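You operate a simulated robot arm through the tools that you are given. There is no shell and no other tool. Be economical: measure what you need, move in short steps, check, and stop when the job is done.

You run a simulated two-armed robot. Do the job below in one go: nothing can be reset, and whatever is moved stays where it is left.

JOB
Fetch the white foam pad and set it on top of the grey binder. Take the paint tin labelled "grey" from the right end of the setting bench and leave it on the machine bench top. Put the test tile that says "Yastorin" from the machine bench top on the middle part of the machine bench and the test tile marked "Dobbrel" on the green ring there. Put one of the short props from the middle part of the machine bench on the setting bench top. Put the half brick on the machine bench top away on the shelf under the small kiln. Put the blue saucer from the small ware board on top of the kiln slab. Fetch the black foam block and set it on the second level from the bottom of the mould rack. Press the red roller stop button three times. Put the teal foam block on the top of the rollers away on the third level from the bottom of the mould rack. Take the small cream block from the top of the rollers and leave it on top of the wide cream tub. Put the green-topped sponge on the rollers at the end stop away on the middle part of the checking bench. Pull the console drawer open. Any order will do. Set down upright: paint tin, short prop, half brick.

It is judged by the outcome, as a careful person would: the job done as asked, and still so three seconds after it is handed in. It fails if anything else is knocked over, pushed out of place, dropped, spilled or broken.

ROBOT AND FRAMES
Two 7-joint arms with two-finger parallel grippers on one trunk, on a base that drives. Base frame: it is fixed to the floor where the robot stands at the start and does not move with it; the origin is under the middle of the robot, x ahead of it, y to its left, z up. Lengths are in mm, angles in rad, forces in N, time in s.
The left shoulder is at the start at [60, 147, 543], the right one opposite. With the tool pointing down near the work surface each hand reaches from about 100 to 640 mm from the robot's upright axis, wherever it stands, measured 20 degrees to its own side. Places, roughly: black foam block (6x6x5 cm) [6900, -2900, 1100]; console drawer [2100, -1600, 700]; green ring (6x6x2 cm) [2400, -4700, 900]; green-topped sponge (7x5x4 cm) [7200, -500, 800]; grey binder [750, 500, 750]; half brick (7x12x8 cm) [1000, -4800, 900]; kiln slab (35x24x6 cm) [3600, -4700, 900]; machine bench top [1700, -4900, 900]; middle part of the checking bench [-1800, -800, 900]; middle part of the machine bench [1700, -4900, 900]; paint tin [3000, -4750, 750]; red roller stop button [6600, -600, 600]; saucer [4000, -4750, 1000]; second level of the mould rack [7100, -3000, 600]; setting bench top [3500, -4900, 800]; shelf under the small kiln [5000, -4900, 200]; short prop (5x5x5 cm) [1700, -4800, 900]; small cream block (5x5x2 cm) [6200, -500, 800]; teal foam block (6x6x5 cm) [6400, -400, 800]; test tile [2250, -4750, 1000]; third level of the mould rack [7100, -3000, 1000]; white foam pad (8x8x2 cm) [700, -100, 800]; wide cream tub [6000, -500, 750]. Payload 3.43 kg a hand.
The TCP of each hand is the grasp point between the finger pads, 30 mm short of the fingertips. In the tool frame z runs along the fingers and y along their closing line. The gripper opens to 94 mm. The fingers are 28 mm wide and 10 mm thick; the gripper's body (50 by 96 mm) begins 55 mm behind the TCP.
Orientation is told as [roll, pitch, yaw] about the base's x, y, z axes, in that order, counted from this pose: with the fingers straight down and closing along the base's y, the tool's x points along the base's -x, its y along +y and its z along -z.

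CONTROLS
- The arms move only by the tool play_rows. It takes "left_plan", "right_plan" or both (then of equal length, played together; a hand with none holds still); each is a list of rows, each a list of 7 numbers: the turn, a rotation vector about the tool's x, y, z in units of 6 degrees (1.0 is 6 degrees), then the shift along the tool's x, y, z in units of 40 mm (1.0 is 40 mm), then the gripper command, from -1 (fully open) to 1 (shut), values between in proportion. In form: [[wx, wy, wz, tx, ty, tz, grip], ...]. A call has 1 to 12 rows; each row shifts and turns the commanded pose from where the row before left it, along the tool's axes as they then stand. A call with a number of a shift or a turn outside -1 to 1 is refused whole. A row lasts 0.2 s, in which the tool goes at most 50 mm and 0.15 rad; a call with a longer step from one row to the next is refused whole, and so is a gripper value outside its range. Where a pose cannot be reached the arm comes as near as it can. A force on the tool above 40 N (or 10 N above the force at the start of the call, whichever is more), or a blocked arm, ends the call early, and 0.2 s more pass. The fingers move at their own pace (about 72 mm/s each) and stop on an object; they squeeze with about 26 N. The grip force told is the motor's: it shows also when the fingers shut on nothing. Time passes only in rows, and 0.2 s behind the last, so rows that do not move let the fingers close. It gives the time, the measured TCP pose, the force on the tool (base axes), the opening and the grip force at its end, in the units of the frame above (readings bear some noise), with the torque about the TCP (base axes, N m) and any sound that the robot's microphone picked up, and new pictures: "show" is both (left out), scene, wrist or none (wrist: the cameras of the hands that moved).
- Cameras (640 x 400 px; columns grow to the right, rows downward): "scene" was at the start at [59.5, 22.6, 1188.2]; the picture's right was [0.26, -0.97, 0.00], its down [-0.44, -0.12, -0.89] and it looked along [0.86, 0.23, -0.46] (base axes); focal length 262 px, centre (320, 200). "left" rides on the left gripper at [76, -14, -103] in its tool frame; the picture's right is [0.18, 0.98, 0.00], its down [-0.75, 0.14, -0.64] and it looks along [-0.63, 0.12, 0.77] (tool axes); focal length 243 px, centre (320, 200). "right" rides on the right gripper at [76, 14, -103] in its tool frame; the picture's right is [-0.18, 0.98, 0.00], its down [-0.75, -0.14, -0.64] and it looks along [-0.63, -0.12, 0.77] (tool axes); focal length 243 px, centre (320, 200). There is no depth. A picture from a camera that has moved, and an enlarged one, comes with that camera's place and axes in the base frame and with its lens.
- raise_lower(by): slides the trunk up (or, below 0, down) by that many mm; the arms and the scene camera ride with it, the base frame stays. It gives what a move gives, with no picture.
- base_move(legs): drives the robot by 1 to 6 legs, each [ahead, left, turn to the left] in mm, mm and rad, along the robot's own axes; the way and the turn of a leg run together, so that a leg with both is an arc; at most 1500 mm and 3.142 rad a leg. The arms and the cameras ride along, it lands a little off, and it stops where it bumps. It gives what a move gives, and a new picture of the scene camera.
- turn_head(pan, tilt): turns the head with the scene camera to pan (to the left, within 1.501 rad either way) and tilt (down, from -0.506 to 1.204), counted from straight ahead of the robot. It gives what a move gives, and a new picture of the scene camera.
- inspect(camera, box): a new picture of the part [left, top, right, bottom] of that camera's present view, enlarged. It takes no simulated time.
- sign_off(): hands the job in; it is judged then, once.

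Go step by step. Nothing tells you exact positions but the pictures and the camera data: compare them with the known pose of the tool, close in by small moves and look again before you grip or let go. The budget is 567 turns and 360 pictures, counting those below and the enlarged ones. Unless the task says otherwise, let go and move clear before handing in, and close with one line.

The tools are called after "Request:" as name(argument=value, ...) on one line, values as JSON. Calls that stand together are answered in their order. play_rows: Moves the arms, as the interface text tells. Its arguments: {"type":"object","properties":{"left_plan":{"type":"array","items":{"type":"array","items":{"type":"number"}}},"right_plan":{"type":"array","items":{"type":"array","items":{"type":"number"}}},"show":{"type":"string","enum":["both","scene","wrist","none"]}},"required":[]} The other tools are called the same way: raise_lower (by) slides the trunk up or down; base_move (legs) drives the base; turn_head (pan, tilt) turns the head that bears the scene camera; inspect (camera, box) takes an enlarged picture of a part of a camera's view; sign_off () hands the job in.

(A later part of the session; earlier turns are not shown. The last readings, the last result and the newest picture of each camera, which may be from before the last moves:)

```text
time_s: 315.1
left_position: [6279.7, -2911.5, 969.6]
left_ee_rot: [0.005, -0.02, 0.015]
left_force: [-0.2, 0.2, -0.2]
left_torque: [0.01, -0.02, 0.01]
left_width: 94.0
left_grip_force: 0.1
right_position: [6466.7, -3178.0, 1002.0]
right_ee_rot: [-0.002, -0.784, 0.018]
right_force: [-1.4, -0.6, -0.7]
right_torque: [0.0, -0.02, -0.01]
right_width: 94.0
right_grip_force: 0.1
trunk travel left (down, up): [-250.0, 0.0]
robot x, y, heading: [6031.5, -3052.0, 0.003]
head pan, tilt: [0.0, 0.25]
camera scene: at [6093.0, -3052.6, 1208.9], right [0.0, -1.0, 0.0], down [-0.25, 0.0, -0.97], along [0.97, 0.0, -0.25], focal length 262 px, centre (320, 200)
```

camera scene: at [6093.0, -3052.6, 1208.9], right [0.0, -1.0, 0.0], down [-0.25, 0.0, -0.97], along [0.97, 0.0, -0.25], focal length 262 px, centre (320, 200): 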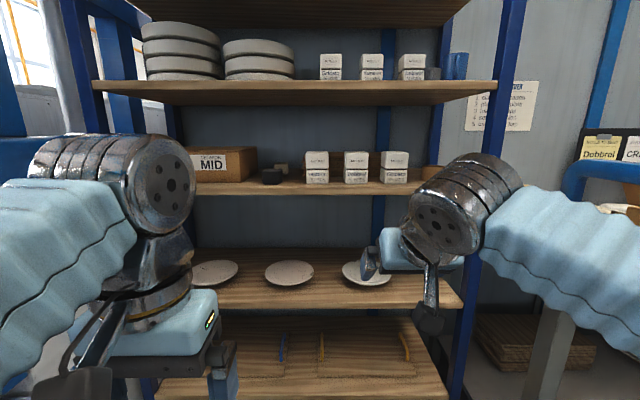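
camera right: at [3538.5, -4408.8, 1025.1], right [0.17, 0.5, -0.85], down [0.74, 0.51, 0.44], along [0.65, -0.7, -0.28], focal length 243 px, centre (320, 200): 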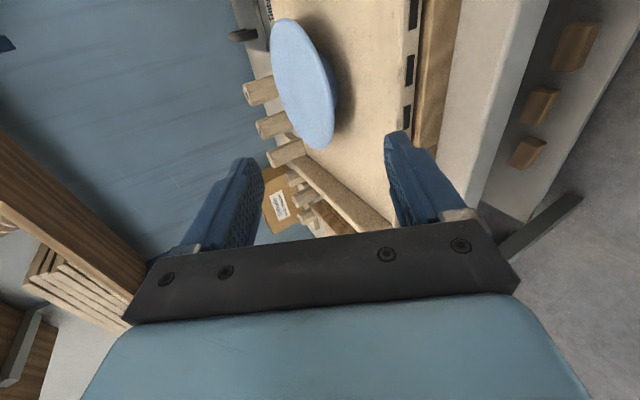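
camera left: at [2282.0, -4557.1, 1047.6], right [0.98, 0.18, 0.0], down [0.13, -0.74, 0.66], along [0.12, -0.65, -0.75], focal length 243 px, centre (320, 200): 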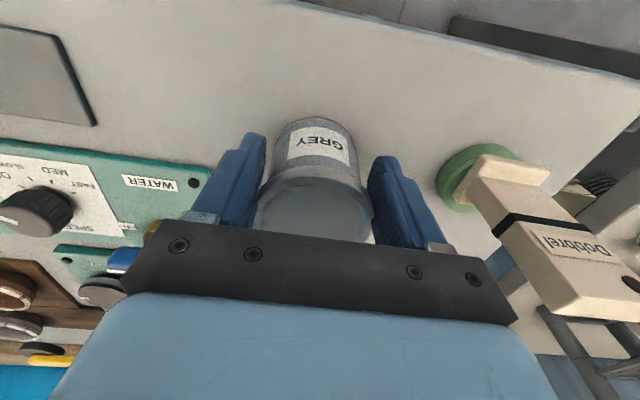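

The mould rack is right ahead, with the black foam block on its third level beside the MID box. Zoom in.

Request:
inspect(camera="scene", box=[180, 130, 440, 300])

```text
2.35 times, centred on (310, 215) of scene
camera zoom: at [6093.0, -3052.6, 1208.9], right [0.0, -1.0, 0.0], down [-0.25, 0.0, -0.97], along [0.97, 0.0, -0.25], focal length 618 px, centre (344, 165)
```

zoom: 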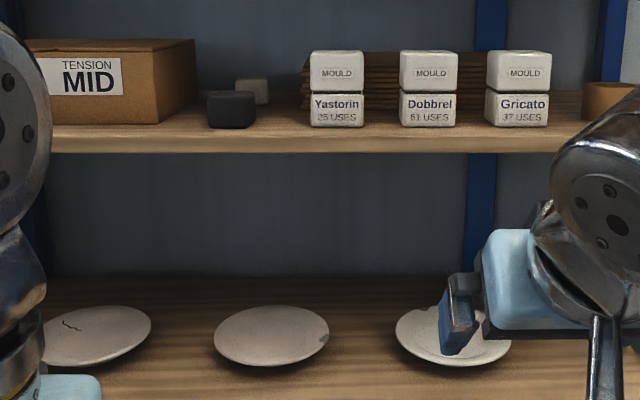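

The block is at about [6900, -2911, 1082], with ~58 mm free on its left and ~70 mm on its right; shelf 3 ≈ z 1057. I'll pitch the left hand forward to ~18° below horizontal.

Request:
play_rows(left_plan=[[0, 0, 0, -0.95, 0, 0, -1], [0, 0, 0, -0.95, 0, 0, -1], [0, 0, 0, -0.95, 0, 0, -1], [0, -1, 0, 0, 0, 0, -1], [0, -1, 0, 0, 0, 0, -1], [0, -1, 0, 0, 0, 0, -1], [0, -1, 0, 0, 0, 0, -1], [0, -1, 0, 0, 0, 0, -1], [0, -1, 0, 0, 0, 0, -1], [0, -1, 0, 0, 0, 0, -1], [0, -1, 0, 0, 0, 0, -1], [0, -1, 0, 0, 0, 0, -1]], show="none")

Request:
play_rows(left_plan=[[0, -1, 0, 0, 0, 0, -1], [0, -1, 0, 0, 0, 0, -1], [0, -1, 0, 0, 0, 0, -1], [0, 0, 0, -1, 0, 0, -1], [0, 0, 0, -1, 0, 0, -1], [0, 0, 0, -1, 0, 0, -1], [0, 0, 0, 0, 0, 0, -1]], show="both")

```text
time_s: 317.8
left_position: [6393.9, -2909.8, 973.1]
left_ee_rot: [0.011, -0.963, 0.006]
left_force: [0.5, 0.2, -0.1]
left_torque: [0.01, 0.0, 0.03]
left_width: 94.1
left_grip_force: 0.2
right_position: [6464.5, -3177.7, 1004.8]
right_ee_rot: [-0.001, -0.784, 0.017]
right_force: [0.1, -0.7, 0.1]
right_torque: [0.01, -0.02, -0.01]
right_width: 94.2
right_grip_force: 0.0
trunk travel left (down, up): [-250.0, 0.0]
robot x, y, heading: [6028.1, -3052.3, 0.0]
head pan, tilt: [0.0, 0.25]
```

```text
time_s: 319.4
left_position: [6429.8, -2909.5, 1086.7]
left_ee_rot: [0.022, -1.274, -0.008]
left_force: [-0.5, 1.4, -0.2]
left_torque: [0.01, 0.01, -0.01]
left_width: 94.0
left_grip_force: 0.1
right_position: [6464.8, -3177.7, 1002.5]
right_ee_rot: [-0.003, -0.784, 0.019]
right_force: [0.1, 0.0, -0.3]
right_torque: [0.0, -0.03, -0.02]
right_width: 93.9
right_grip_force: 0.1
trunk travel left (down, up): [-250.0, 0.0]
robot x, y, heading: [6025.7, -3050.2, 0.002]
head pan, tilt: [0.0, 0.25]
camera scene: at [6093.0, -3052.5, 1209.0], right [0.0, -1.0, 0.0], down [-0.25, 0.0, -0.97], along [0.97, 0.0, -0.25], focal length 262 px, centre (320, 200)
camera left: at [6309.6, -2924.6, 1043.6], right [-0.07, 0.98, -0.17], down [-0.4, 0.13, 0.91], along [0.92, 0.13, 0.38], focal length 243 px, centre (320, 200)
```

scene: 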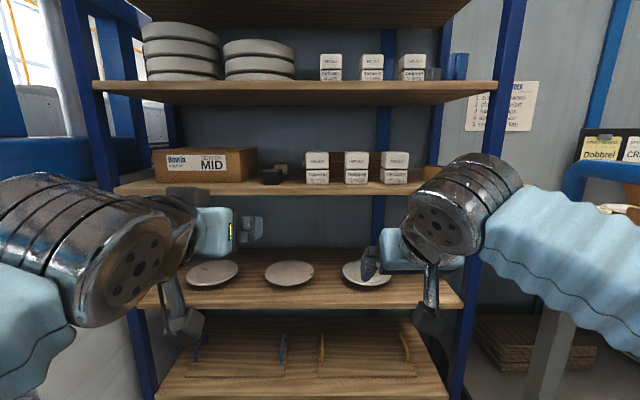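
left: 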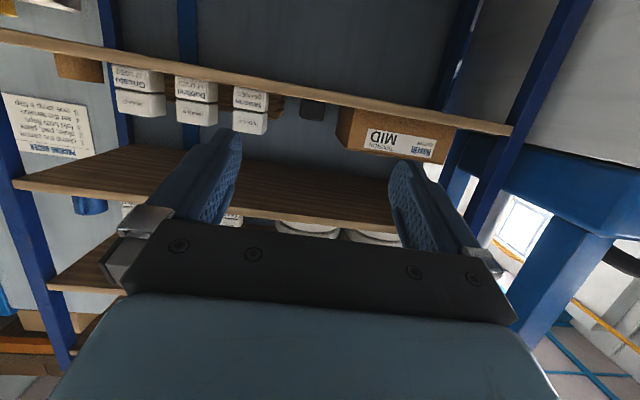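

I'll extend the left arm forward 250 mm first (keeps the right hand away from the rack).

Request:
play_rows(left_plan=[[0, 0, 0, -0.3, 0, 0.98, -1], [0, 0, 0, -0.3, 0, 0.98, -1], [0, 0, 0, -0.3, 0, 0.98, -1], [0, 0, 0, -0.3, 0, 0.98, -1], [0, 0, 0, -0.3, 0, 0.98, -1], [0, 0, 0, -0.3, 0, 0.98, -1], [0, 0, 0, 0, 0, 0, -1]], show="none")

Request:
base_move(legs=[[90, 0, 0]])

Request:
inspect(camera="left", box=[160, 0, 480, 250])

```text
time_s: 320.9
left_position: [6674.7, -2907.1, 1087.6]
left_ee_rot: [0.021, -1.277, -0.008]
left_force: [-0.3, 0.0, -0.2]
left_torque: [-0.03, 0.0, 0.02]
left_width: 93.9
left_grip_force: 0.1
right_position: [6466.7, -3178.2, 1003.0]
right_ee_rot: [-0.002, -0.784, 0.019]
right_force: [-0.5, 0.1, 0.0]
right_torque: [0.02, 0.04, 0.04]
right_width: 94.1
right_grip_force: 0.0
trunk travel left (down, up): [-250.0, 0.0]
robot x, y, heading: [6027.5, -3055.7, 0.004]
head pan, tilt: [0.0, 0.25]
```

```text
time_s: 322.1
left_position: [6766.0, -2905.4, 1088.1]
left_ee_rot: [0.021, -1.277, -0.005]
left_force: [-0.3, 0.0, -0.1]
left_torque: [0.01, -0.01, 0.0]
left_width: 94.1
left_grip_force: 0.0
right_position: [6555.7, -3177.8, 1002.3]
right_ee_rot: [-0.001, -0.784, 0.018]
right_force: [0.8, 0.5, 0.3]
right_torque: [0.01, -0.03, 0.01]
right_width: 93.7
right_grip_force: 0.0
trunk travel left (down, up): [-250.0, 0.0]
robot x, y, heading: [6119.5, -3050.0, 0.004]
head pan, tilt: [0.0, 0.25]
camera scene: at [6183.4, -3052.4, 1209.0], right [0.0, -1.0, 0.0], down [-0.25, 0.0, -0.97], along [0.97, 0.0, -0.25], focal length 262 px, centre (320, 200)
```

scene: 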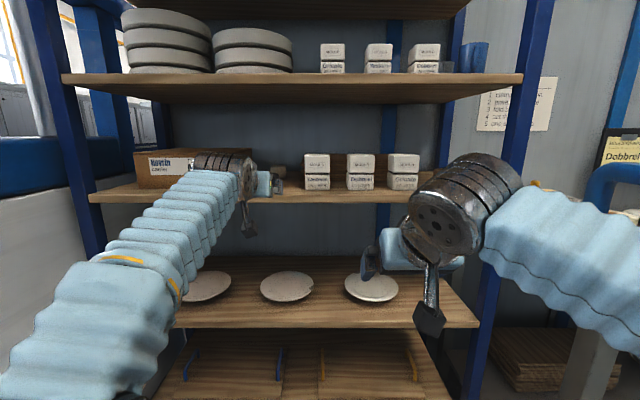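

```text
1.60 times, centred on (320, 125) of left
camera zoom: at [6646.0, -2920.2, 1045.5], right [-0.07, 0.98, -0.17], down [-0.4, 0.13, 0.91], along [0.92, 0.13, 0.38], focal length 388 px, centre (320, 320)
```

zoom: 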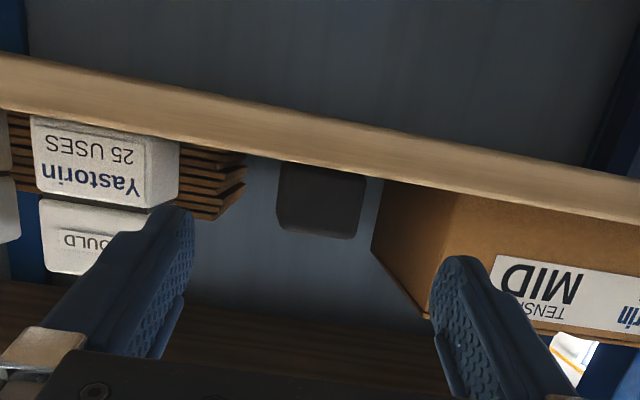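

The camera under the hand would meet the shelf edge at this angle, so I'll steepen the hand to ~35° below horizontal and set the height.

Request:
play_rows(left_plan=[[0, 1, 0, 0, 0, 0, -1], [0, 1, 0, 0, 0, 0, -1], [0, 1, 0, 0, 0, 0, -1], [0, 0, 0, 0, 0, 0, -1]], show="both")

```text
time_s: 323.1
left_position: [6763.9, -2905.7, 1088.1]
left_ee_rot: [0.013, -1.013, 0.003]
left_force: [-0.1, -0.2, 0.6]
left_torque: [-0.01, 0.02, -0.01]
left_width: 94.1
left_grip_force: 0.0
left hand out of reach, approached as far as the arm can: row 3
right_position: [6556.3, -3176.6, 1002.5]
right_ee_rot: [-0.002, -0.785, 0.018]
right_force: [-0.5, -0.1, -0.4]
right_torque: [0.01, 0.02, 0.01]
right_width: 94.1
right_grip_force: 0.1
trunk travel left (down, up): [-250.0, 0.0]
robot x, y, heading: [6123.1, -3051.1, 0.0]
head pan, tilt: [0.0, 0.25]
camera scene: at [6183.6, -3052.4, 1209.0], right [0.0, -1.0, 0.0], down [-0.25, 0.0, -0.97], along [0.97, 0.0, -0.25], focal length 262 px, centre (320, 200)
camera left: at [6639.1, -2920.5, 1077.8], right [-0.11, 0.98, -0.15], down [-0.15, 0.13, 0.98], along [0.98, 0.13, 0.13], focal length 243 px, centre (320, 200)
```

scene: 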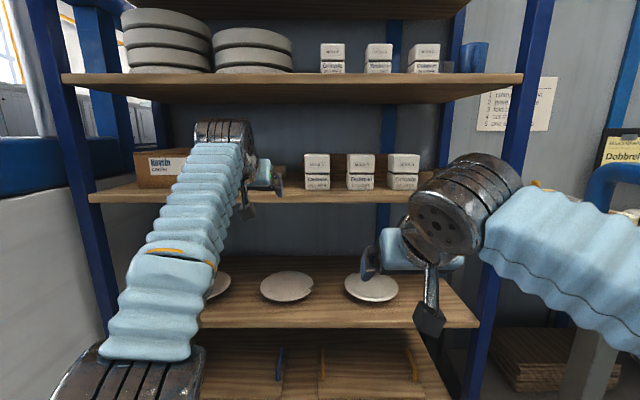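
left: 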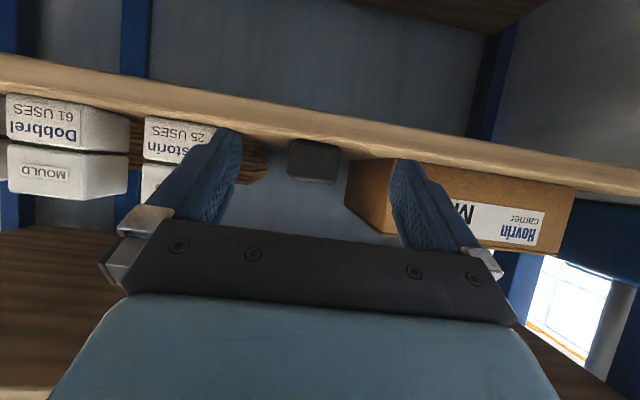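

Shelf ≈1055, block top ≈1095, so this height suits. Drive 80 mm ahead and look again.

Request:
base_move(legs=[[80, 0, 0]])

Request:
inspect(camera="left", box=[160, 50, 480, 250])

```text
time_s: 324.1
left_position: [6844.3, -2905.3, 1087.6]
left_ee_rot: [0.014, -1.014, 0.006]
left_force: [-0.5, -0.5, 0.0]
left_torque: [0.05, -0.02, 0.0]
left_width: 94.1
left_grip_force: 0.1
right_position: [6635.7, -3177.1, 1004.2]
right_ee_rot: [-0.002, -0.784, 0.019]
right_force: [0.3, 1.0, 0.0]
right_torque: [-0.01, 0.03, -0.02]
right_width: 93.9
right_grip_force: 0.0
trunk travel left (down, up): [-250.0, 0.0]
robot x, y, heading: [6197.5, -3051.3, -0.0]
head pan, tilt: [0.0, 0.25]
camera scene: at [6262.8, -3052.3, 1209.0], right [0.0, -1.0, 0.0], down [-0.25, 0.0, -0.97], along [0.97, 0.0, -0.25], focal length 262 px, centre (320, 200)
```

scene: 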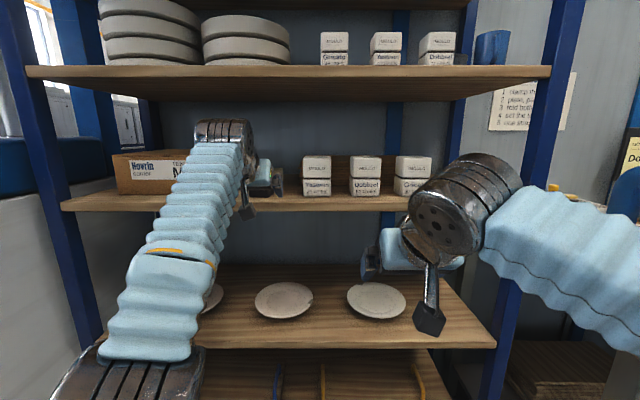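

```text
2.00 times, centred on (320, 150) of left
camera zoom: at [6718.4, -2920.1, 1077.9], right [-0.11, 0.98, -0.15], down [-0.15, 0.13, 0.98], along [0.98, 0.13, 0.13], focal length 485 px, centre (320, 300)
```

zoom: 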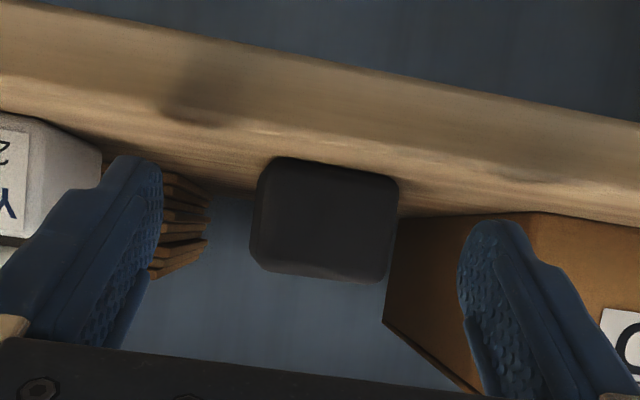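

The block is at about [6945, -2898], shelf ≈1049. Shift 6 mm left and drive the remaining 84 mm.

Request:
play_rows(left_plan=[[0, 0, 0, 0.07, 0.16, 0.03, -1], [0, 0, 0, 0, 0, 0, -1]], show="none")

Request:
base_move(legs=[[80, 0, 0]])

Request:
inspect(camera="left", box=[160, 50, 480, 250])

```text
time_s: 324.7
left_position: [6844.2, -2897.5, 1085.8]
left_ee_rot: [0.012, -1.011, 0.005]
left_force: [0.4, 0.1, -0.4]
left_torque: [-0.01, 0.03, 0.0]
left_width: 94.0
left_grip_force: 0.1
right_position: [6634.1, -3176.8, 1004.4]
right_ee_rot: [-0.003, -0.782, 0.02]
right_force: [0.0, -0.2, -0.6]
right_torque: [-0.02, -0.01, 0.01]
right_width: 94.0
right_grip_force: 0.1
trunk travel left (down, up): [-250.0, 0.0]
robot x, y, heading: [6195.3, -3051.8, 0.005]
head pan, tilt: [0.0, 0.25]
```

```text
time_s: 325.8
left_position: [6924.3, -2899.5, 1085.7]
left_ee_rot: [0.011, -1.014, 0.003]
left_force: [0.3, 1.1, -0.5]
left_torque: [0.03, 0.0, 0.03]
left_width: 94.0
left_grip_force: 0.1
right_position: [6714.6, -3175.9, 1002.8]
right_ee_rot: [-0.002, -0.784, 0.017]
right_force: [0.3, -0.1, 0.2]
right_torque: [0.0, 0.03, 0.01]
right_width: 94.2
right_grip_force: 0.1
trunk travel left (down, up): [-250.0, 0.0]
robot x, y, heading: [6277.3, -3051.3, 0.003]
head pan, tilt: [0.0, 0.25]
camera scene: at [6342.6, -3052.2, 1209.0], right [0.0, -1.0, 0.0], down [-0.25, 0.0, -0.97], along [0.97, 0.0, -0.25], focal length 262 px, centre (320, 200)
```

scene: 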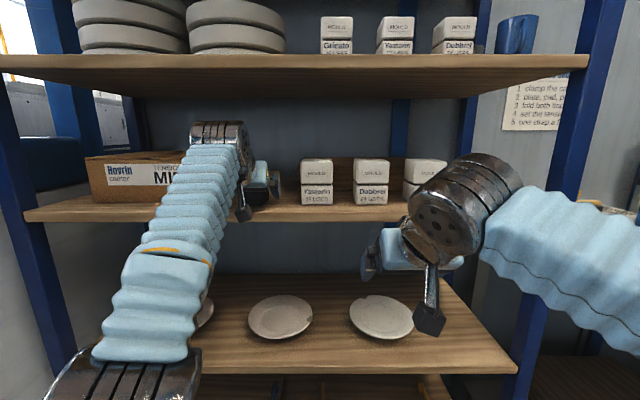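

```text
2.00 times, centred on (320, 150) of left
camera zoom: at [6797.6, -2913.5, 1074.9], right [-0.11, 0.98, -0.15], down [-0.15, 0.13, 0.98], along [0.98, 0.13, 0.13], focal length 485 px, centre (320, 300)
```

zoom: 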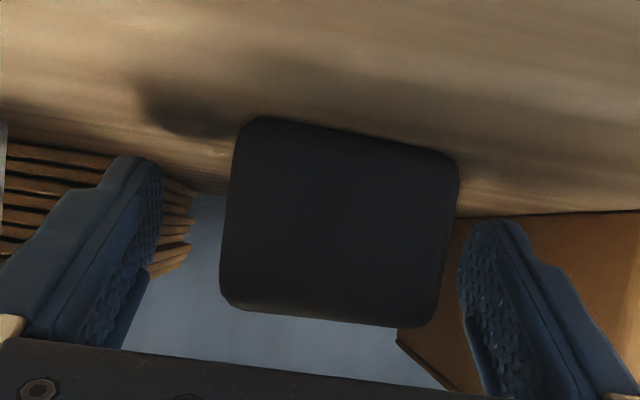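

Advance 12 mm more and close.

Request:
play_rows(left_plan=[[0, 0, 0, -0.16, 0.1, 0.27, -1], [0, 0, 0, 0, 0, 0, 1], [0, 0, 0, 0, 0, 0, 1], [0, 0, 0, 0, 0, 0, 1]], show="none")

Request:
inspect(camera="left", box=[160, 50, 480, 250])

```text
time_s: 326.8
left_position: [6929.7, -2896.6, 1084.0]
left_ee_rot: [0.012, -1.016, 0.002]
left_force: [0.5, -0.3, 2.0]
left_torque: [0.01, 0.0, -0.03]
left_width: 58.2
left_grip_force: 26.2
left hand out of reach, approached as far as the arm can: row 1
right_position: [6715.0, -3176.1, 1003.7]
right_ee_rot: [-0.003, -0.784, 0.019]
right_force: [-0.5, 0.4, -0.5]
right_torque: [0.02, 0.02, 0.0]
right_width: 93.9
right_grip_force: 0.0
trunk travel left (down, up): [-250.0, 0.0]
robot x, y, heading: [6277.1, -3048.9, 0.004]
head pan, tilt: [0.0, 0.25]
```

```text
2.00 times, centred on (320, 150) of left
camera zoom: at [6803.8, -2911.6, 1074.9], right [-0.11, 0.98, -0.15], down [-0.15, 0.13, 0.98], along [0.98, 0.13, 0.13], focal length 485 px, centre (320, 300)
```

zoom: 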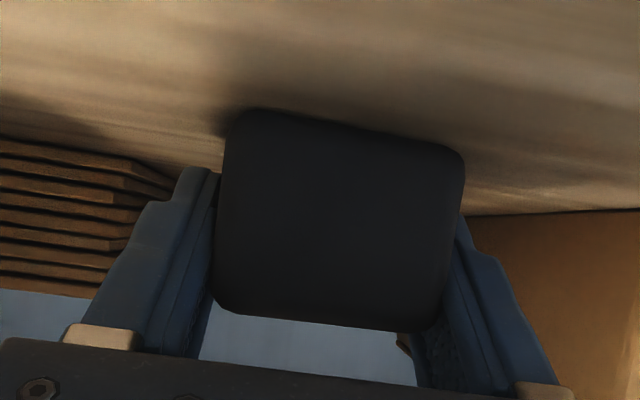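

Gripped. Lift up/back and withdraw with the base.

Request:
play_rows(left_plan=[[0, 0, 0, -0.15, 0, -0.45, 1], [0, 0, 0, -0.15, 0, -0.45, 1], [0, 0, 0, 0, 0, 0, 1]], show="none")

Request:
base_move(legs=[[-300, 0, 0]])

Request:
turn_head(pan=0.0, tilt=0.45)

```text
time_s: 327.6
left_position: [6904.0, -2898.3, 1113.1]
left_ee_rot: [0.013, -1.016, 0.004]
left_force: [0.0, 0.5, 0.0]
left_torque: [-0.03, -0.03, 0.0]
left_width: 58.0
left_grip_force: 24.9
right_position: [6713.6, -3177.1, 1003.7]
right_ee_rot: [-0.002, -0.782, 0.019]
right_force: [0.0, 0.4, 0.1]
right_torque: [0.02, 0.02, -0.02]
right_width: 94.0
right_grip_force: 0.1
trunk travel left (down, up): [-250.0, 0.0]
robot x, y, heading: [6277.8, -3050.8, -0.0]
head pan, tilt: [0.0, 0.25]
```

```text
time_s: 329.6
left_position: [6603.5, -2899.4, 1111.9]
left_ee_rot: [0.012, -1.016, 0.002]
left_force: [0.0, -0.4, 0.5]
left_torque: [-0.01, 0.01, 0.01]
left_width: 57.8
left_grip_force: 25.9
right_position: [6413.8, -3177.8, 1002.5]
right_ee_rot: [-0.003, -0.782, 0.016]
right_force: [0.2, 0.2, 1.1]
right_torque: [0.0, 0.01, 0.0]
right_width: 94.1
right_grip_force: 0.2
trunk travel left (down, up): [-250.0, 0.0]
robot x, y, heading: [5982.5, -3050.6, -0.002]
head pan, tilt: [0.0, 0.25]
camera scene: at [6041.8, -3052.4, 1209.0], right [0.0, -1.0, 0.0], down [-0.25, 0.0, -0.97], along [0.97, 0.0, -0.25], focal length 262 px, centre (320, 200)
```

scene: 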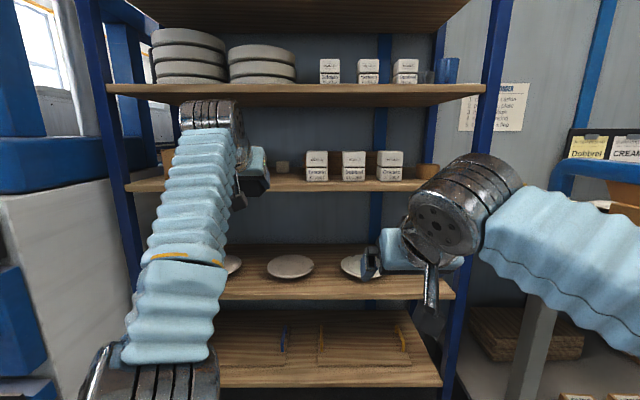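

```text
time_s: 330.3
left_position: [6605.0, -2899.3, 1111.9]
left_ee_rot: [0.013, -1.015, 0.002]
left_force: [0.2, 0.5, -0.7]
left_torque: [0.03, 0.01, 0.04]
left_width: 57.7
left_grip_force: 26.3
right_position: [6413.8, -3178.7, 1002.8]
right_ee_rot: [-0.001, -0.783, 0.018]
right_force: [0.0, 0.0, -0.8]
right_torque: [0.02, 0.01, 0.0]
right_width: 94.0
right_grip_force: 0.1
trunk travel left (down, up): [-250.0, 0.0]
robot x, y, heading: [5975.1, -3052.6, -0.003]
head pan, tilt: [0.0, 0.45]
camera scene: at [6040.2, -3052.3, 1190.4], right [0.0, -1.0, 0.0], down [-0.43, 0.0, -0.9], along [0.9, 0.0, -0.43], focal length 262 px, centre (320, 200)
```

scene: 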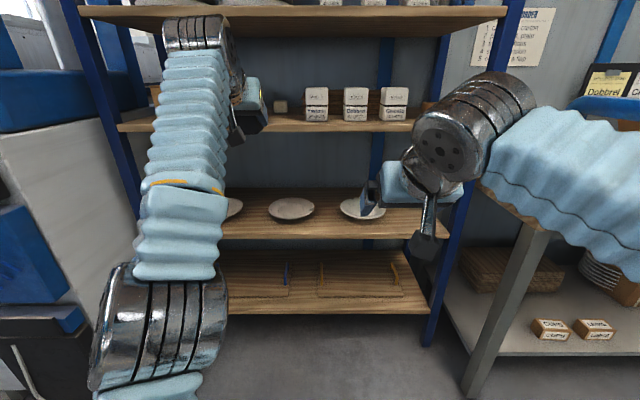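

Level 2 is at z≈670 with three plates; there's a free gap at y≈-2785. I'll lower the trunk and arm, then move in.

Request:
raise_lower(by=-250)

Request:
play_rows(left_plan=[[0, 0, 0, 0.8, 0, 0.5, 1], [0, 0, 0, 0.8, 0, 0.5, 1], [0, 0, 0, 0.8, 0, 0.5, 1], [0, 0, 0, 0, 0, 0, 1]], show="none")

Request:
base_move(legs=[[0, 114, 0], [150, 0, 0]])

Request:
turn_head(pan=0.25, tilt=0.3)

Request:
inspect(camera="left", box=[0, 0, 640, 400])

```text
time_s: 332.9
left_position: [6603.3, -2899.8, 861.5]
left_ee_rot: [0.01, -1.015, 0.002]
left_force: [0.2, -0.3, 0.1]
left_torque: [-0.02, 0.01, -0.01]
left_width: 58.2
left_grip_force: 25.5
right_position: [6413.7, -3178.4, 752.9]
right_ee_rot: [0.0, -0.783, 0.016]
right_force: [0.4, -0.4, 0.2]
right_torque: [0.04, -0.05, -0.03]
right_width: 94.0
right_grip_force: 0.0
trunk travel left (down, up): [0.0, 250.0]
robot x, y, heading: [5978.6, -3053.8, 0.001]
head pan, tilt: [0.0, 0.45]
```

```text
time_s: 333.9
left_position: [6605.3, -2899.7, 747.2]
left_ee_rot: [0.016, -1.015, 0.001]
left_force: [1.0, 0.5, -0.4]
left_torque: [-0.01, -0.03, -0.02]
left_width: 57.8
left_grip_force: 25.7
right_position: [6413.6, -3177.7, 752.5]
right_ee_rot: [-0.001, -0.784, 0.016]
right_force: [0.4, 0.0, -0.1]
right_torque: [-0.01, -0.05, -0.02]
right_width: 94.1
right_grip_force: 0.1
trunk travel left (down, up): [0.0, 250.0]
robot x, y, heading: [5976.5, -3052.7, -0.003]
head pan, tilt: [0.0, 0.45]
```

```text
time_s: 336.1
left_position: [6752.2, -2785.8, 747.7]
left_ee_rot: [0.011, -1.016, 0.003]
left_force: [0.5, 0.6, -0.5]
left_torque: [-0.05, 0.02, -0.04]
left_width: 57.8
left_grip_force: 26.0
right_position: [6562.3, -3063.9, 752.6]
right_ee_rot: [-0.002, -0.783, 0.016]
right_force: [-0.6, 0.5, 0.1]
right_torque: [-0.01, -0.01, -0.01]
right_width: 93.9
right_grip_force: 0.0
trunk travel left (down, up): [0.0, 250.0]
robot x, y, heading: [6124.4, -2937.5, -0.001]
head pan, tilt: [0.0, 0.45]
camera scene: at [6189.2, -2938.3, 940.3], right [0.0, -1.0, 0.0], down [-0.44, 0.0, -0.9], along [0.9, 0.0, -0.44], focal length 262 px, centre (320, 200)
```

scene: 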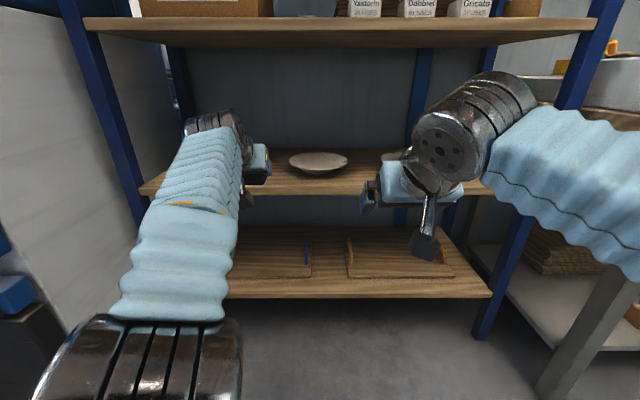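

```text
time_s: 336.9
left_position: [6752.9, -2785.2, 747.7]
left_ee_rot: [0.011, -1.015, 0.003]
left_force: [0.5, 0.2, -0.7]
left_torque: [-0.02, -0.01, 0.02]
left_width: 57.9
left_grip_force: 26.5
right_position: [6563.1, -3065.0, 753.5]
right_ee_rot: [0.0, -0.785, 0.018]
right_force: [-0.4, -0.4, -0.2]
right_torque: [-0.02, -0.02, -0.01]
right_width: 93.7
right_grip_force: 0.1
trunk travel left (down, up): [0.0, 250.0]
robot x, y, heading: [6124.7, -2938.7, -0.001]
head pan, tilt: [0.25, 0.3]
camera scene: at [6187.8, -2915.3, 954.2], right [0.24, -0.97, 0.0], down [-0.29, -0.07, -0.96], along [0.93, 0.23, -0.3], focal length 262 px, centre (320, 200)
```

scene: 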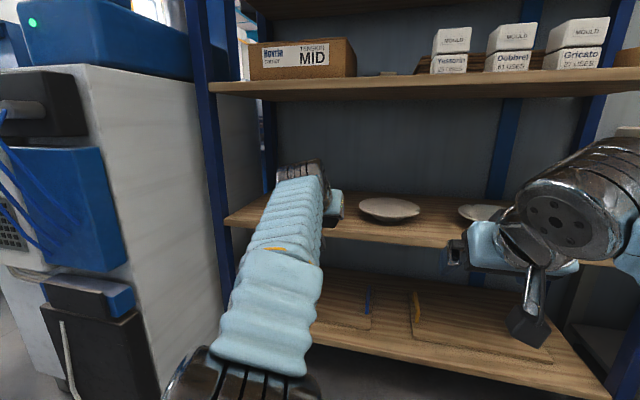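

```text
1.00 times, centred on (320, 200) of left (not enlarged: the box is as wide or as high as the picture)
camera zoom: at [6626.6, -2800.0, 737.6], right [-0.11, 0.98, -0.15], down [-0.15, 0.13, 0.98], along [0.98, 0.13, 0.13], focal length 243 px, centre (320, 200)
```

zoom: 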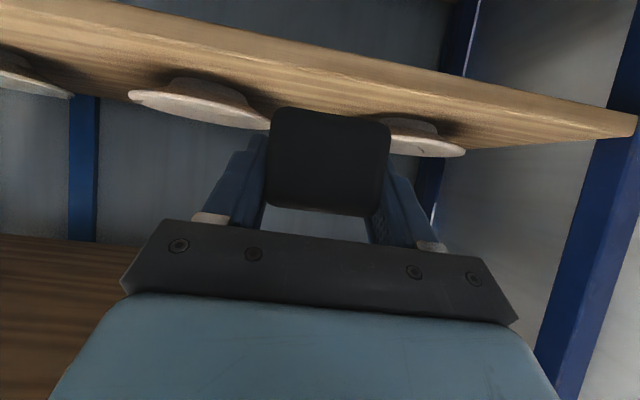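

The block lines up with the gap. Drive in 128 mm.

Request:
base_move(legs=[[128, 0, 0]])

Request:
inspect(camera="left", box=[0, 0, 640, 400])

```text
time_s: 338.1
left_position: [6881.4, -2786.0, 747.7]
left_ee_rot: [0.01, -1.015, 0.001]
left_force: [0.5, -0.3, 0.0]
left_torque: [0.0, 0.01, 0.0]
left_width: 57.6
left_grip_force: 25.7
right_position: [6690.4, -3065.1, 754.1]
right_ee_rot: [-0.002, -0.784, 0.014]
right_force: [0.4, 0.6, 0.0]
right_torque: [0.0, -0.01, -0.02]
right_width: 93.9
right_grip_force: 0.0
trunk travel left (down, up): [0.0, 250.0]
robot x, y, heading: [6251.4, -2938.5, -0.005]
head pan, tilt: [0.25, 0.3]
camera scene: at [6316.3, -2915.5, 954.3], right [0.25, -0.97, 0.0], down [-0.29, -0.07, -0.96], along [0.93, 0.23, -0.3], focal length 262 px, centre (320, 200)
```

scene: 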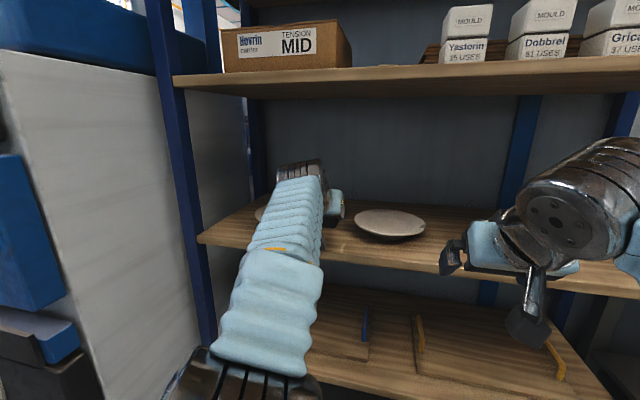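

```text
1.00 times, centred on (320, 200) of left (not enlarged: the box is as wide or as high as the picture)
camera zoom: at [6755.1, -2800.4, 737.6], right [-0.11, 0.98, -0.15], down [-0.15, 0.13, 0.98], along [0.98, 0.13, 0.13], focal length 243 px, centre (320, 200)
```

zoom: 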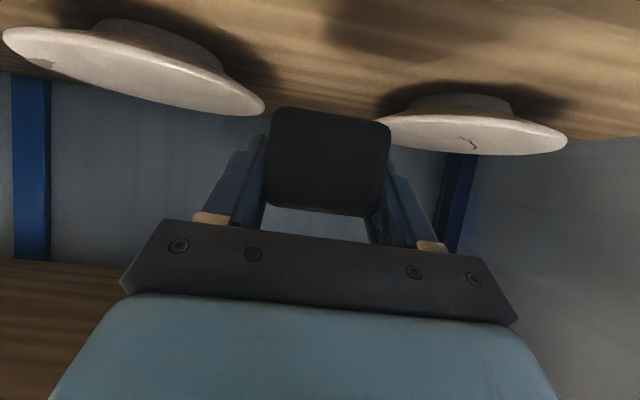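

Plates are well behind. Lower the block toward the shelf.

Request:
play_rows(left_plan=[[0, 0, 0, 0.5, 0, 0.31, 1], [0, 0, 0, 0.3, 0, 0.19, 1], [0, 0, 0, 0.1, 0, 0.06, 1], [0, 0, 0, 0.1, 0, 0.06, 1], [0, 0, 0, 0, 0, 0, 1]], show="wrist")

```text
time_s: 339.3
left_position: [6881.5, -2785.3, 701.4]
left_ee_rot: [0.013, -1.016, 0.001]
left_force: [0.3, 0.8, 0.3]
left_torque: [0.0, 0.02, 0.02]
left_width: 58.0
left_grip_force: 26.2
right_position: [6692.0, -3065.3, 753.0]
right_ee_rot: [-0.001, -0.784, 0.018]
right_force: [0.1, 0.6, -0.4]
right_torque: [0.01, 0.0, -0.03]
right_width: 94.0
right_grip_force: 0.0
trunk travel left (down, up): [0.0, 250.0]
robot x, y, heading: [6254.0, -2935.1, -0.001]
head pan, tilt: [0.25, 0.3]
camera left: at [6755.2, -2800.0, 690.7], right [-0.11, 0.98, -0.15], down [-0.15, 0.13, 0.98], along [0.98, 0.13, 0.13], focal length 243 px, centre (320, 200)
```

left: 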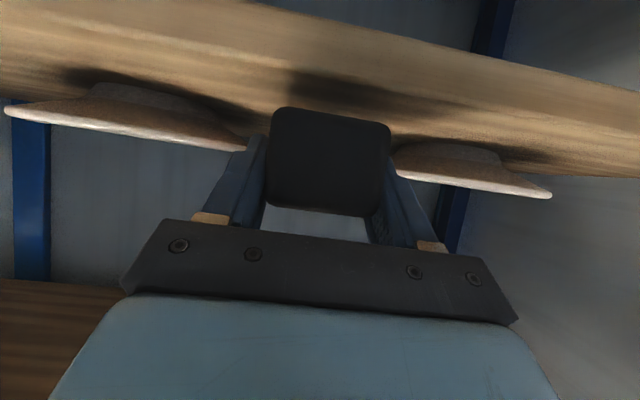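

Request:
play_rows(left_plan=[[0, 0, 0, 0.2, 0, 0.125, 1], [0, 0, 0, 0.1, 0, 0.06, 1], [0, 0, 0, 0.08, 0, 0.05, 1], [0, 0, 0, 0.08, 0, 0.05, 1], [0, 0, 0, 0.08, 0, 0.05, 1], [0, 0, 0, 0.08, 0, 0.05, 1], [0, 0, 0, 0, 0, 0, 1]], show="wrist")

```text
time_s: 340.8
left_position: [6881.4, -2784.8, 677.8]
left_ee_rot: [0.01, -1.032, 0.002]
left_force: [-3.8, 0.2, 15.9]
left_torque: [-0.04, 0.31, -0.03]
left_width: 57.6
left_grip_force: 26.2
right_position: [6690.8, -3064.3, 752.8]
right_ee_rot: [-0.001, -0.784, 0.016]
right_force: [0.1, -0.4, 0.3]
right_torque: [0.01, 0.01, 0.01]
right_width: 93.8
right_grip_force: 0.1
trunk travel left (down, up): [0.0, 250.0]
robot x, y, heading: [6258.4, -2942.0, -0.003]
head pan, tilt: [0.25, 0.3]
stopped in row 7 (left hand): the force on the tool passed its limit at 41 N (the readings are from after the stop); the commanded pose is now the measured one
camera left: at [6755.5, -2800.2, 665.6], right [-0.11, 0.98, -0.15], down [-0.16, 0.13, 0.98], along [0.98, 0.13, 0.15], focal length 243 px, centre (320, 200)
```

left: 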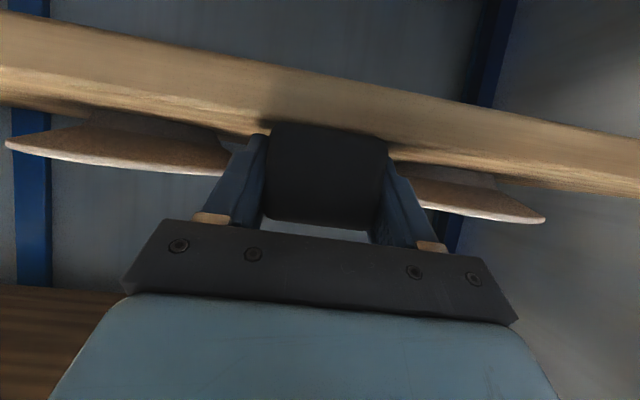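

Down. Ease, open, and withdraw.

Request:
play_rows(left_plan=[[0, 0, 0, -0.05, 0, -0.03, 1], [0, 0, 0, 0, 0, 0, -0.5], [0, 0, 0, 0, 0, 0, -1], [0, 0, 0, 0, 0, 0, -1], [0, 0, 0, 0, 0, -0.7, -1], [0, 0, 0, 0, 0, -0.8, -1], [0, 0, 0, 0, 0, -0.8, -1], [0, 0, 0, 0, 0, 0, -1]], show="none")

Request:
base_move(legs=[[-300, 0, 0]])

```text
time_s: 342.6
left_position: [6802.7, -2787.3, 726.8]
left_ee_rot: [0.009, -1.024, 0.005]
left_force: [-0.6, -0.5, 0.1]
left_torque: [-0.02, 0.0, 0.03]
left_width: 94.1
left_grip_force: 0.0
right_position: [6691.9, -3064.8, 754.0]
right_ee_rot: [-0.002, -0.784, 0.016]
right_force: [-0.1, -0.9, 0.3]
right_torque: [0.0, -0.04, 0.02]
right_width: 93.8
right_grip_force: 0.0
trunk travel left (down, up): [0.0, 250.0]
robot x, y, heading: [6253.2, -2939.4, 0.002]
head pan, tilt: [0.25, 0.3]
```

```text
time_s: 344.6
left_position: [6503.3, -2785.2, 726.5]
left_ee_rot: [0.011, -1.024, 0.005]
left_force: [-0.1, -0.3, -0.4]
left_torque: [-0.02, 0.01, 0.01]
left_width: 94.1
left_grip_force: 0.0
right_position: [6391.8, -3062.8, 752.9]
right_ee_rot: [-0.001, -0.783, 0.018]
right_force: [0.1, 0.5, 0.0]
right_torque: [0.02, 0.0, 0.0]
right_width: 94.0
right_grip_force: 0.0
trunk travel left (down, up): [0.0, 250.0]
robot x, y, heading: [5955.6, -2937.3, -0.0]
head pan, tilt: [0.25, 0.3]
camera scene: at [6016.1, -2915.2, 954.3], right [0.25, -0.97, 0.0], down [-0.29, -0.07, -0.96], along [0.93, 0.24, -0.3], focal length 262 px, centre (320, 200)
```

scene: 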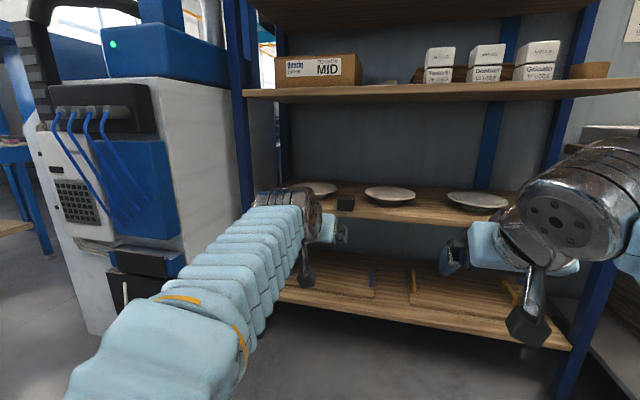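

The black block is on level 2. Raise the trunk and look left toward the rollers for a route.

Request:
raise_lower(by=250)

Request:
base_move(legs=[[-300, 0, 0], [0, 0, 1.2]])

Request:
turn_head(pan=-0.3, tilt=0.2)

Request:
turn_head(pan=0.6, tilt=0.2)

```text
time_s: 347.2
left_position: [6503.3, -2784.9, 976.2]
left_ee_rot: [0.01, -1.025, 0.006]
left_force: [-1.2, 0.1, 0.1]
left_torque: [0.01, 0.01, -0.02]
left_width: 93.8
left_grip_force: 0.0
right_position: [6391.9, -3064.4, 1003.4]
right_ee_rot: [-0.001, -0.783, 0.02]
right_force: [0.1, -0.1, -1.0]
right_torque: [0.01, 0.0, 0.01]
right_width: 94.3
right_grip_force: 0.0
trunk travel left (down, up): [-250.0, 0.0]
robot x, y, heading: [5953.6, -2939.1, 0.003]
head pan, tilt: [0.25, 0.3]
```

```text
time_s: 352.2
left_position: [5714.9, -2372.2, 976.4]
left_ee_rot: [0.012, -1.024, 1.199]
left_force: [0.1, -0.9, -0.6]
left_torque: [0.03, 0.01, -0.01]
left_width: 94.0
left_grip_force: 0.2
right_position: [5931.4, -2577.4, 1002.2]
right_ee_rot: [-0.001, -0.785, 1.214]
right_force: [0.6, 0.3, 0.3]
right_torque: [-0.01, -0.03, 0.02]
right_width: 94.0
right_grip_force: 0.0
trunk travel left (down, up): [-250.0, 0.0]
robot x, y, heading: [5655.9, -2938.8, 1.192]
head pan, tilt: [0.25, 0.3]
camera scene: at [5654.9, -2873.9, 1204.3], right [0.99, -0.13, 0.0], down [-0.04, -0.29, -0.96], along [0.12, 0.95, -0.3], focal length 262 px, centre (320, 200)
```

scene: 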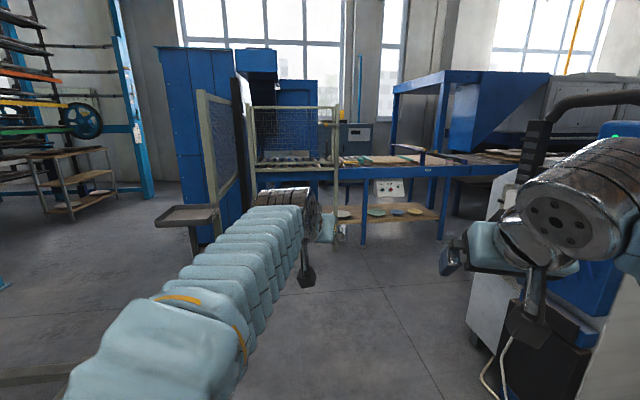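

```text
time_s: 353.2
left_position: [5713.2, -2371.9, 976.6]
left_ee_rot: [0.011, -1.024, 1.199]
left_force: [-0.2, -1.4, -0.1]
left_torque: [0.0, -0.01, -0.02]
left_width: 94.0
left_grip_force: 0.0
right_position: [5931.4, -2578.6, 1003.3]
right_ee_rot: [-0.003, -0.783, 1.212]
right_force: [-0.2, -0.1, 0.2]
right_torque: [-0.04, -0.01, 0.0]
right_width: 93.9
right_grip_force: 0.1
trunk travel left (down, up): [-250.0, 0.0]
robot x, y, heading: [5654.7, -2937.1, 1.196]
head pan, tilt: [-0.3, 0.201]
camera scene: at [5701.4, -2893.8, 1213.5], right [0.78, -0.63, 0.0], down [-0.12, -0.16, -0.98], along [0.61, 0.76, -0.2], focal length 262 px, centre (320, 200)
```

scene: 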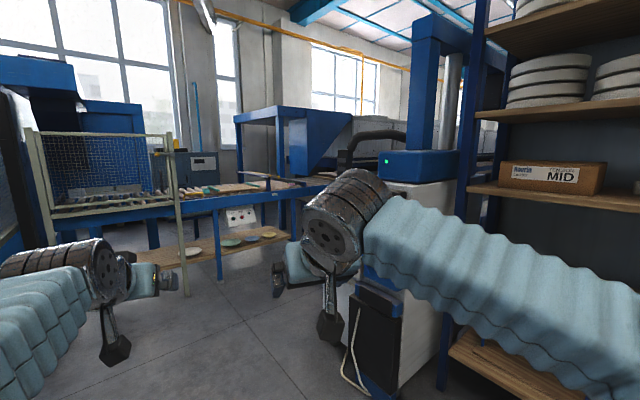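

```text
time_s: 354.4
left_position: [5713.8, -2371.7, 977.2]
left_ee_rot: [0.011, -1.024, 1.2]
left_force: [0.1, 0.4, 0.4]
left_torque: [0.01, -0.02, 0.01]
left_width: 94.1
left_grip_force: 0.1
right_position: [5930.6, -2578.3, 1002.6]
right_ee_rot: [-0.002, -0.783, 1.213]
right_force: [-0.7, -0.4, 0.5]
right_torque: [-0.02, 0.0, -0.02]
right_width: 93.8
right_grip_force: 0.1
trunk travel left (down, up): [-250.0, 0.0]
robot x, y, heading: [5654.7, -2937.7, 1.191]
head pan, tilt: [0.6, 0.201]
camera scene: at [5622.5, -2875.6, 1213.6], right [0.98, 0.22, 0.0], down [0.04, -0.19, -0.98], along [-0.22, 0.96, -0.2], focal length 262 px, centre (320, 200)
```

scene: 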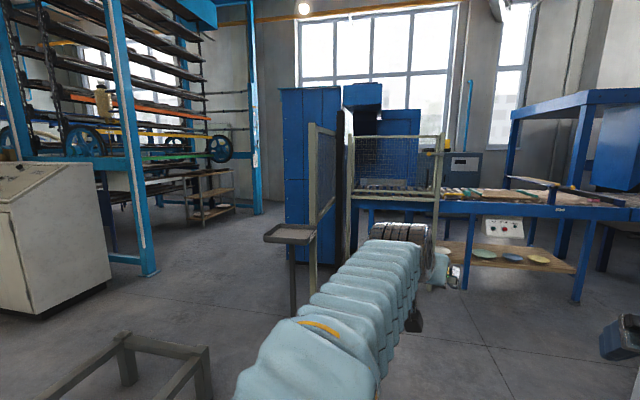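

The roller table runs along y≈-600 with its panel facing me. I'll straighten the left hand to vertical and drive up in front of it.

Request:
play_rows(left_plan=[[0, 0.98, 0, 0.3, 0, -0.3, -1], [0, 0.98, 0, 0.3, 0, -0.3, -1], [0, 0.98, 0, 0.3, 0, -0.3, -1], [0, 0.98, 0, 0.3, 0, -0.3, -1], [0, 0.98, 0, 0.3, 0, -0.3, -1], [0, 0.98, 0, 0, 0, 0, -1], [0, 0.98, 0, 0, 0, 0, -1], [0, 0.98, 0, 0, 0, 0, -1], [0, 0.98, 0, 0, 0, 0, -1], [0, 0.98, 0, 0, 0, 0, -1], [0, 0, 0, 0, 0, 0, -1]], show="none")

Request:
base_move(legs=[[0, 0, 0.379], [1100, -500, 0], [350, -100, 0]])

Request:
turn_head(pan=0.0, tilt=0.35)

```text
time_s: 356.8
left_position: [5683.1, -2450.4, 973.3]
left_ee_rot: [0.003, 0.002, 1.208]
left_force: [-0.7, -0.6, -0.2]
left_torque: [0.02, -0.02, 0.03]
left_width: 93.9
left_grip_force: 0.1
right_position: [5929.7, -2577.7, 1003.1]
right_ee_rot: [-0.004, -0.784, 1.212]
right_force: [-0.6, -0.6, -0.2]
right_torque: [0.0, 0.01, -0.02]
right_width: 94.0
right_grip_force: 0.0
trunk travel left (down, up): [-250.0, 0.0]
robot x, y, heading: [5653.1, -2937.9, 1.191]
head pan, tilt: [0.6, 0.201]
```

```text
time_s: 366.1
left_position: [6099.6, -1016.8, 974.0]
left_ee_rot: [0.006, 0.0, 1.588]
left_force: [0.4, -0.9, 0.0]
left_torque: [0.02, -0.01, 0.02]
left_width: 93.9
left_grip_force: 0.0
right_position: [6375.4, -1044.3, 1002.0]
right_ee_rot: [-0.002, -0.783, 1.594]
right_force: [0.4, -0.6, 0.0]
right_torque: [-0.01, 0.02, -0.01]
right_width: 93.9
right_grip_force: 0.2
trunk travel left (down, up): [-250.0, 0.0]
robot x, y, heading: [6252.2, -1480.3, 1.571]
head pan, tilt: [0.6, 0.201]
camera scene: at [6199.7, -1435.4, 1213.6], right [0.82, 0.57, 0.0], down [0.11, -0.16, -0.98], along [-0.56, 0.81, -0.2], focal length 262 px, centre (320, 200)
```

scene: 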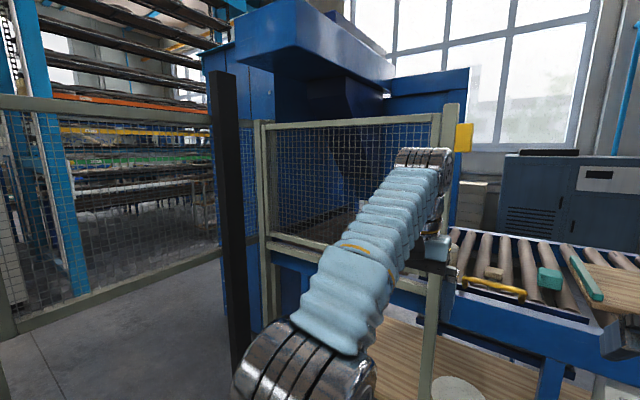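

```text
time_s: 367.1
left_position: [6098.9, -1016.8, 974.6]
left_ee_rot: [0.003, 0.001, 1.587]
left_force: [-0.4, 0.3, 0.3]
left_torque: [-0.01, -0.07, 0.01]
left_width: 93.7
left_grip_force: 0.1
right_position: [6376.2, -1043.2, 1002.7]
right_ee_rot: [-0.003, -0.783, 1.593]
right_force: [0.4, 0.6, 0.2]
right_torque: [-0.03, -0.01, 0.0]
right_width: 93.8
right_grip_force: 0.0
trunk travel left (down, up): [-250.0, 0.0]
robot x, y, heading: [6250.8, -1479.3, 1.574]
head pan, tilt: [0.0, 0.351]
camera scene: at [6252.3, -1418.8, 1199.6], right [1.0, 0.0, 0.0], down [0.0, -0.34, -0.94], along [0.0, 0.94, -0.34], focal length 262 px, centre (320, 200)
```

scene: 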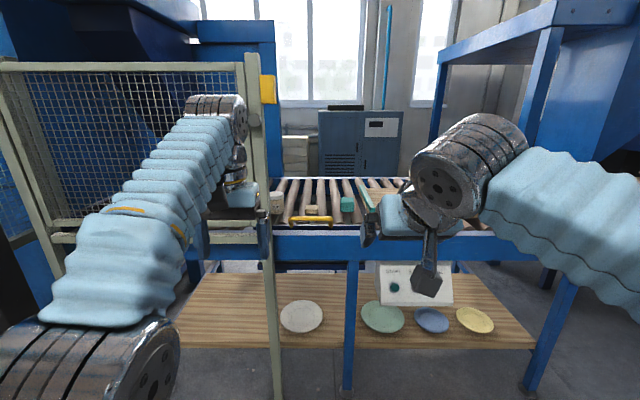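

Request:
inspect(camera="scene", box=[240, 160, 480, 320])

```text
2.50 times, centred on (360, 240) of scene
camera zoom: at [6252.3, -1418.8, 1199.6], right [1.0, 0.0, 0.0], down [0.0, -0.34, -0.94], along [0.0, 0.94, -0.34], focal length 656 px, centre (220, 100)
```

zoom: 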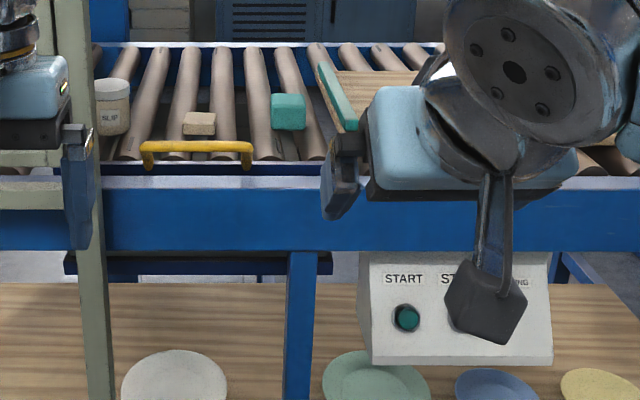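

I see a SLIP tub, the cream block and the teal block on the rollers. I'll move the left hand aside to check for other tubs.

Request:
play_rows(left_plan=[[0, 0, 0, 0.9, -0.3, 0, -1], [0, 0, 0, 0.9, -0.3, 0, -1], [0, 0, 0, 0.9, 0, 0, -1], [0, 0, 0, 0.9, 0, 0, -1], [0, 0, 0, 0, 0, 0, -1]], show="none")

Request:
turn_head(pan=0.25, tilt=0.4)

Request:
inspect(camera="scene", box=[160, 130, 480, 330])

```text
time_s: 368.3
left_position: [6124.5, -1161.4, 973.4]
left_ee_rot: [0.006, 0.0, 1.587]
left_force: [0.7, -0.5, -0.4]
left_torque: [0.01, -0.05, 0.03]
left_width: 93.8
left_grip_force: 0.0
right_position: [6376.6, -1043.9, 1004.2]
right_ee_rot: [-0.002, -0.784, 1.594]
right_force: [0.2, -0.3, 0.1]
right_torque: [0.0, 0.0, 0.02]
right_width: 94.0
right_grip_force: 0.0
trunk travel left (down, up): [-250.0, 0.0]
robot x, y, heading: [6248.3, -1482.4, 1.575]
head pan, tilt: [0.0, 0.351]
```

```text
time_s: 369.0
left_position: [6125.8, -1161.3, 974.3]
left_ee_rot: [0.005, -0.001, 1.588]
left_force: [1.0, -0.1, -0.3]
left_torque: [0.02, -0.02, 0.03]
left_width: 93.9
left_grip_force: 0.2
right_position: [6374.9, -1043.9, 1002.4]
right_ee_rot: [-0.003, -0.784, 1.593]
right_force: [-0.9, 0.7, -0.7]
right_torque: [0.0, 0.01, 0.0]
right_width: 94.1
right_grip_force: 0.0
trunk travel left (down, up): [-250.0, 0.0]
robot x, y, heading: [6250.4, -1480.4, 1.578]
head pan, tilt: [0.25, 0.4]
camera scene: at [6229.5, -1422.3, 1195.0], right [0.97, 0.25, 0.0], down [0.1, -0.38, -0.92], along [-0.23, 0.89, -0.39], focal length 262 px, centre (320, 200)
```

scene: 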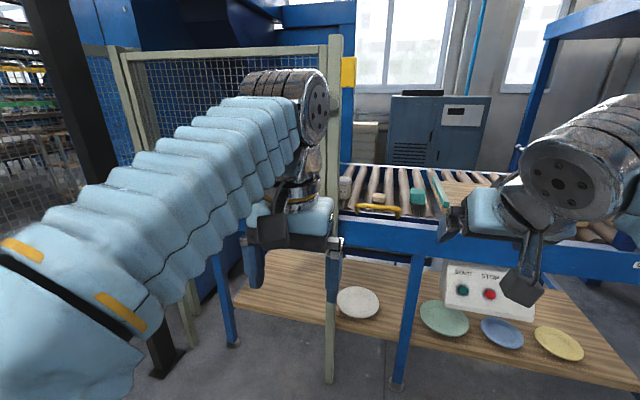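

```text
2.00 times, centred on (320, 230) of scene
camera zoom: at [6229.5, -1422.3, 1195.0], right [0.97, 0.25, 0.0], down [0.1, -0.38, -0.92], along [-0.23, 0.89, -0.39], focal length 525 px, centre (320, 140)
```

zoom: 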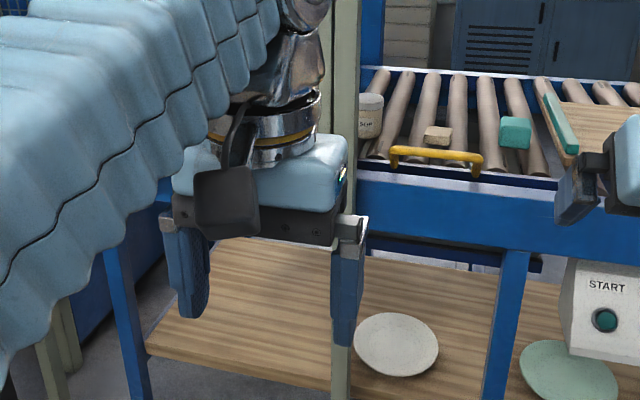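

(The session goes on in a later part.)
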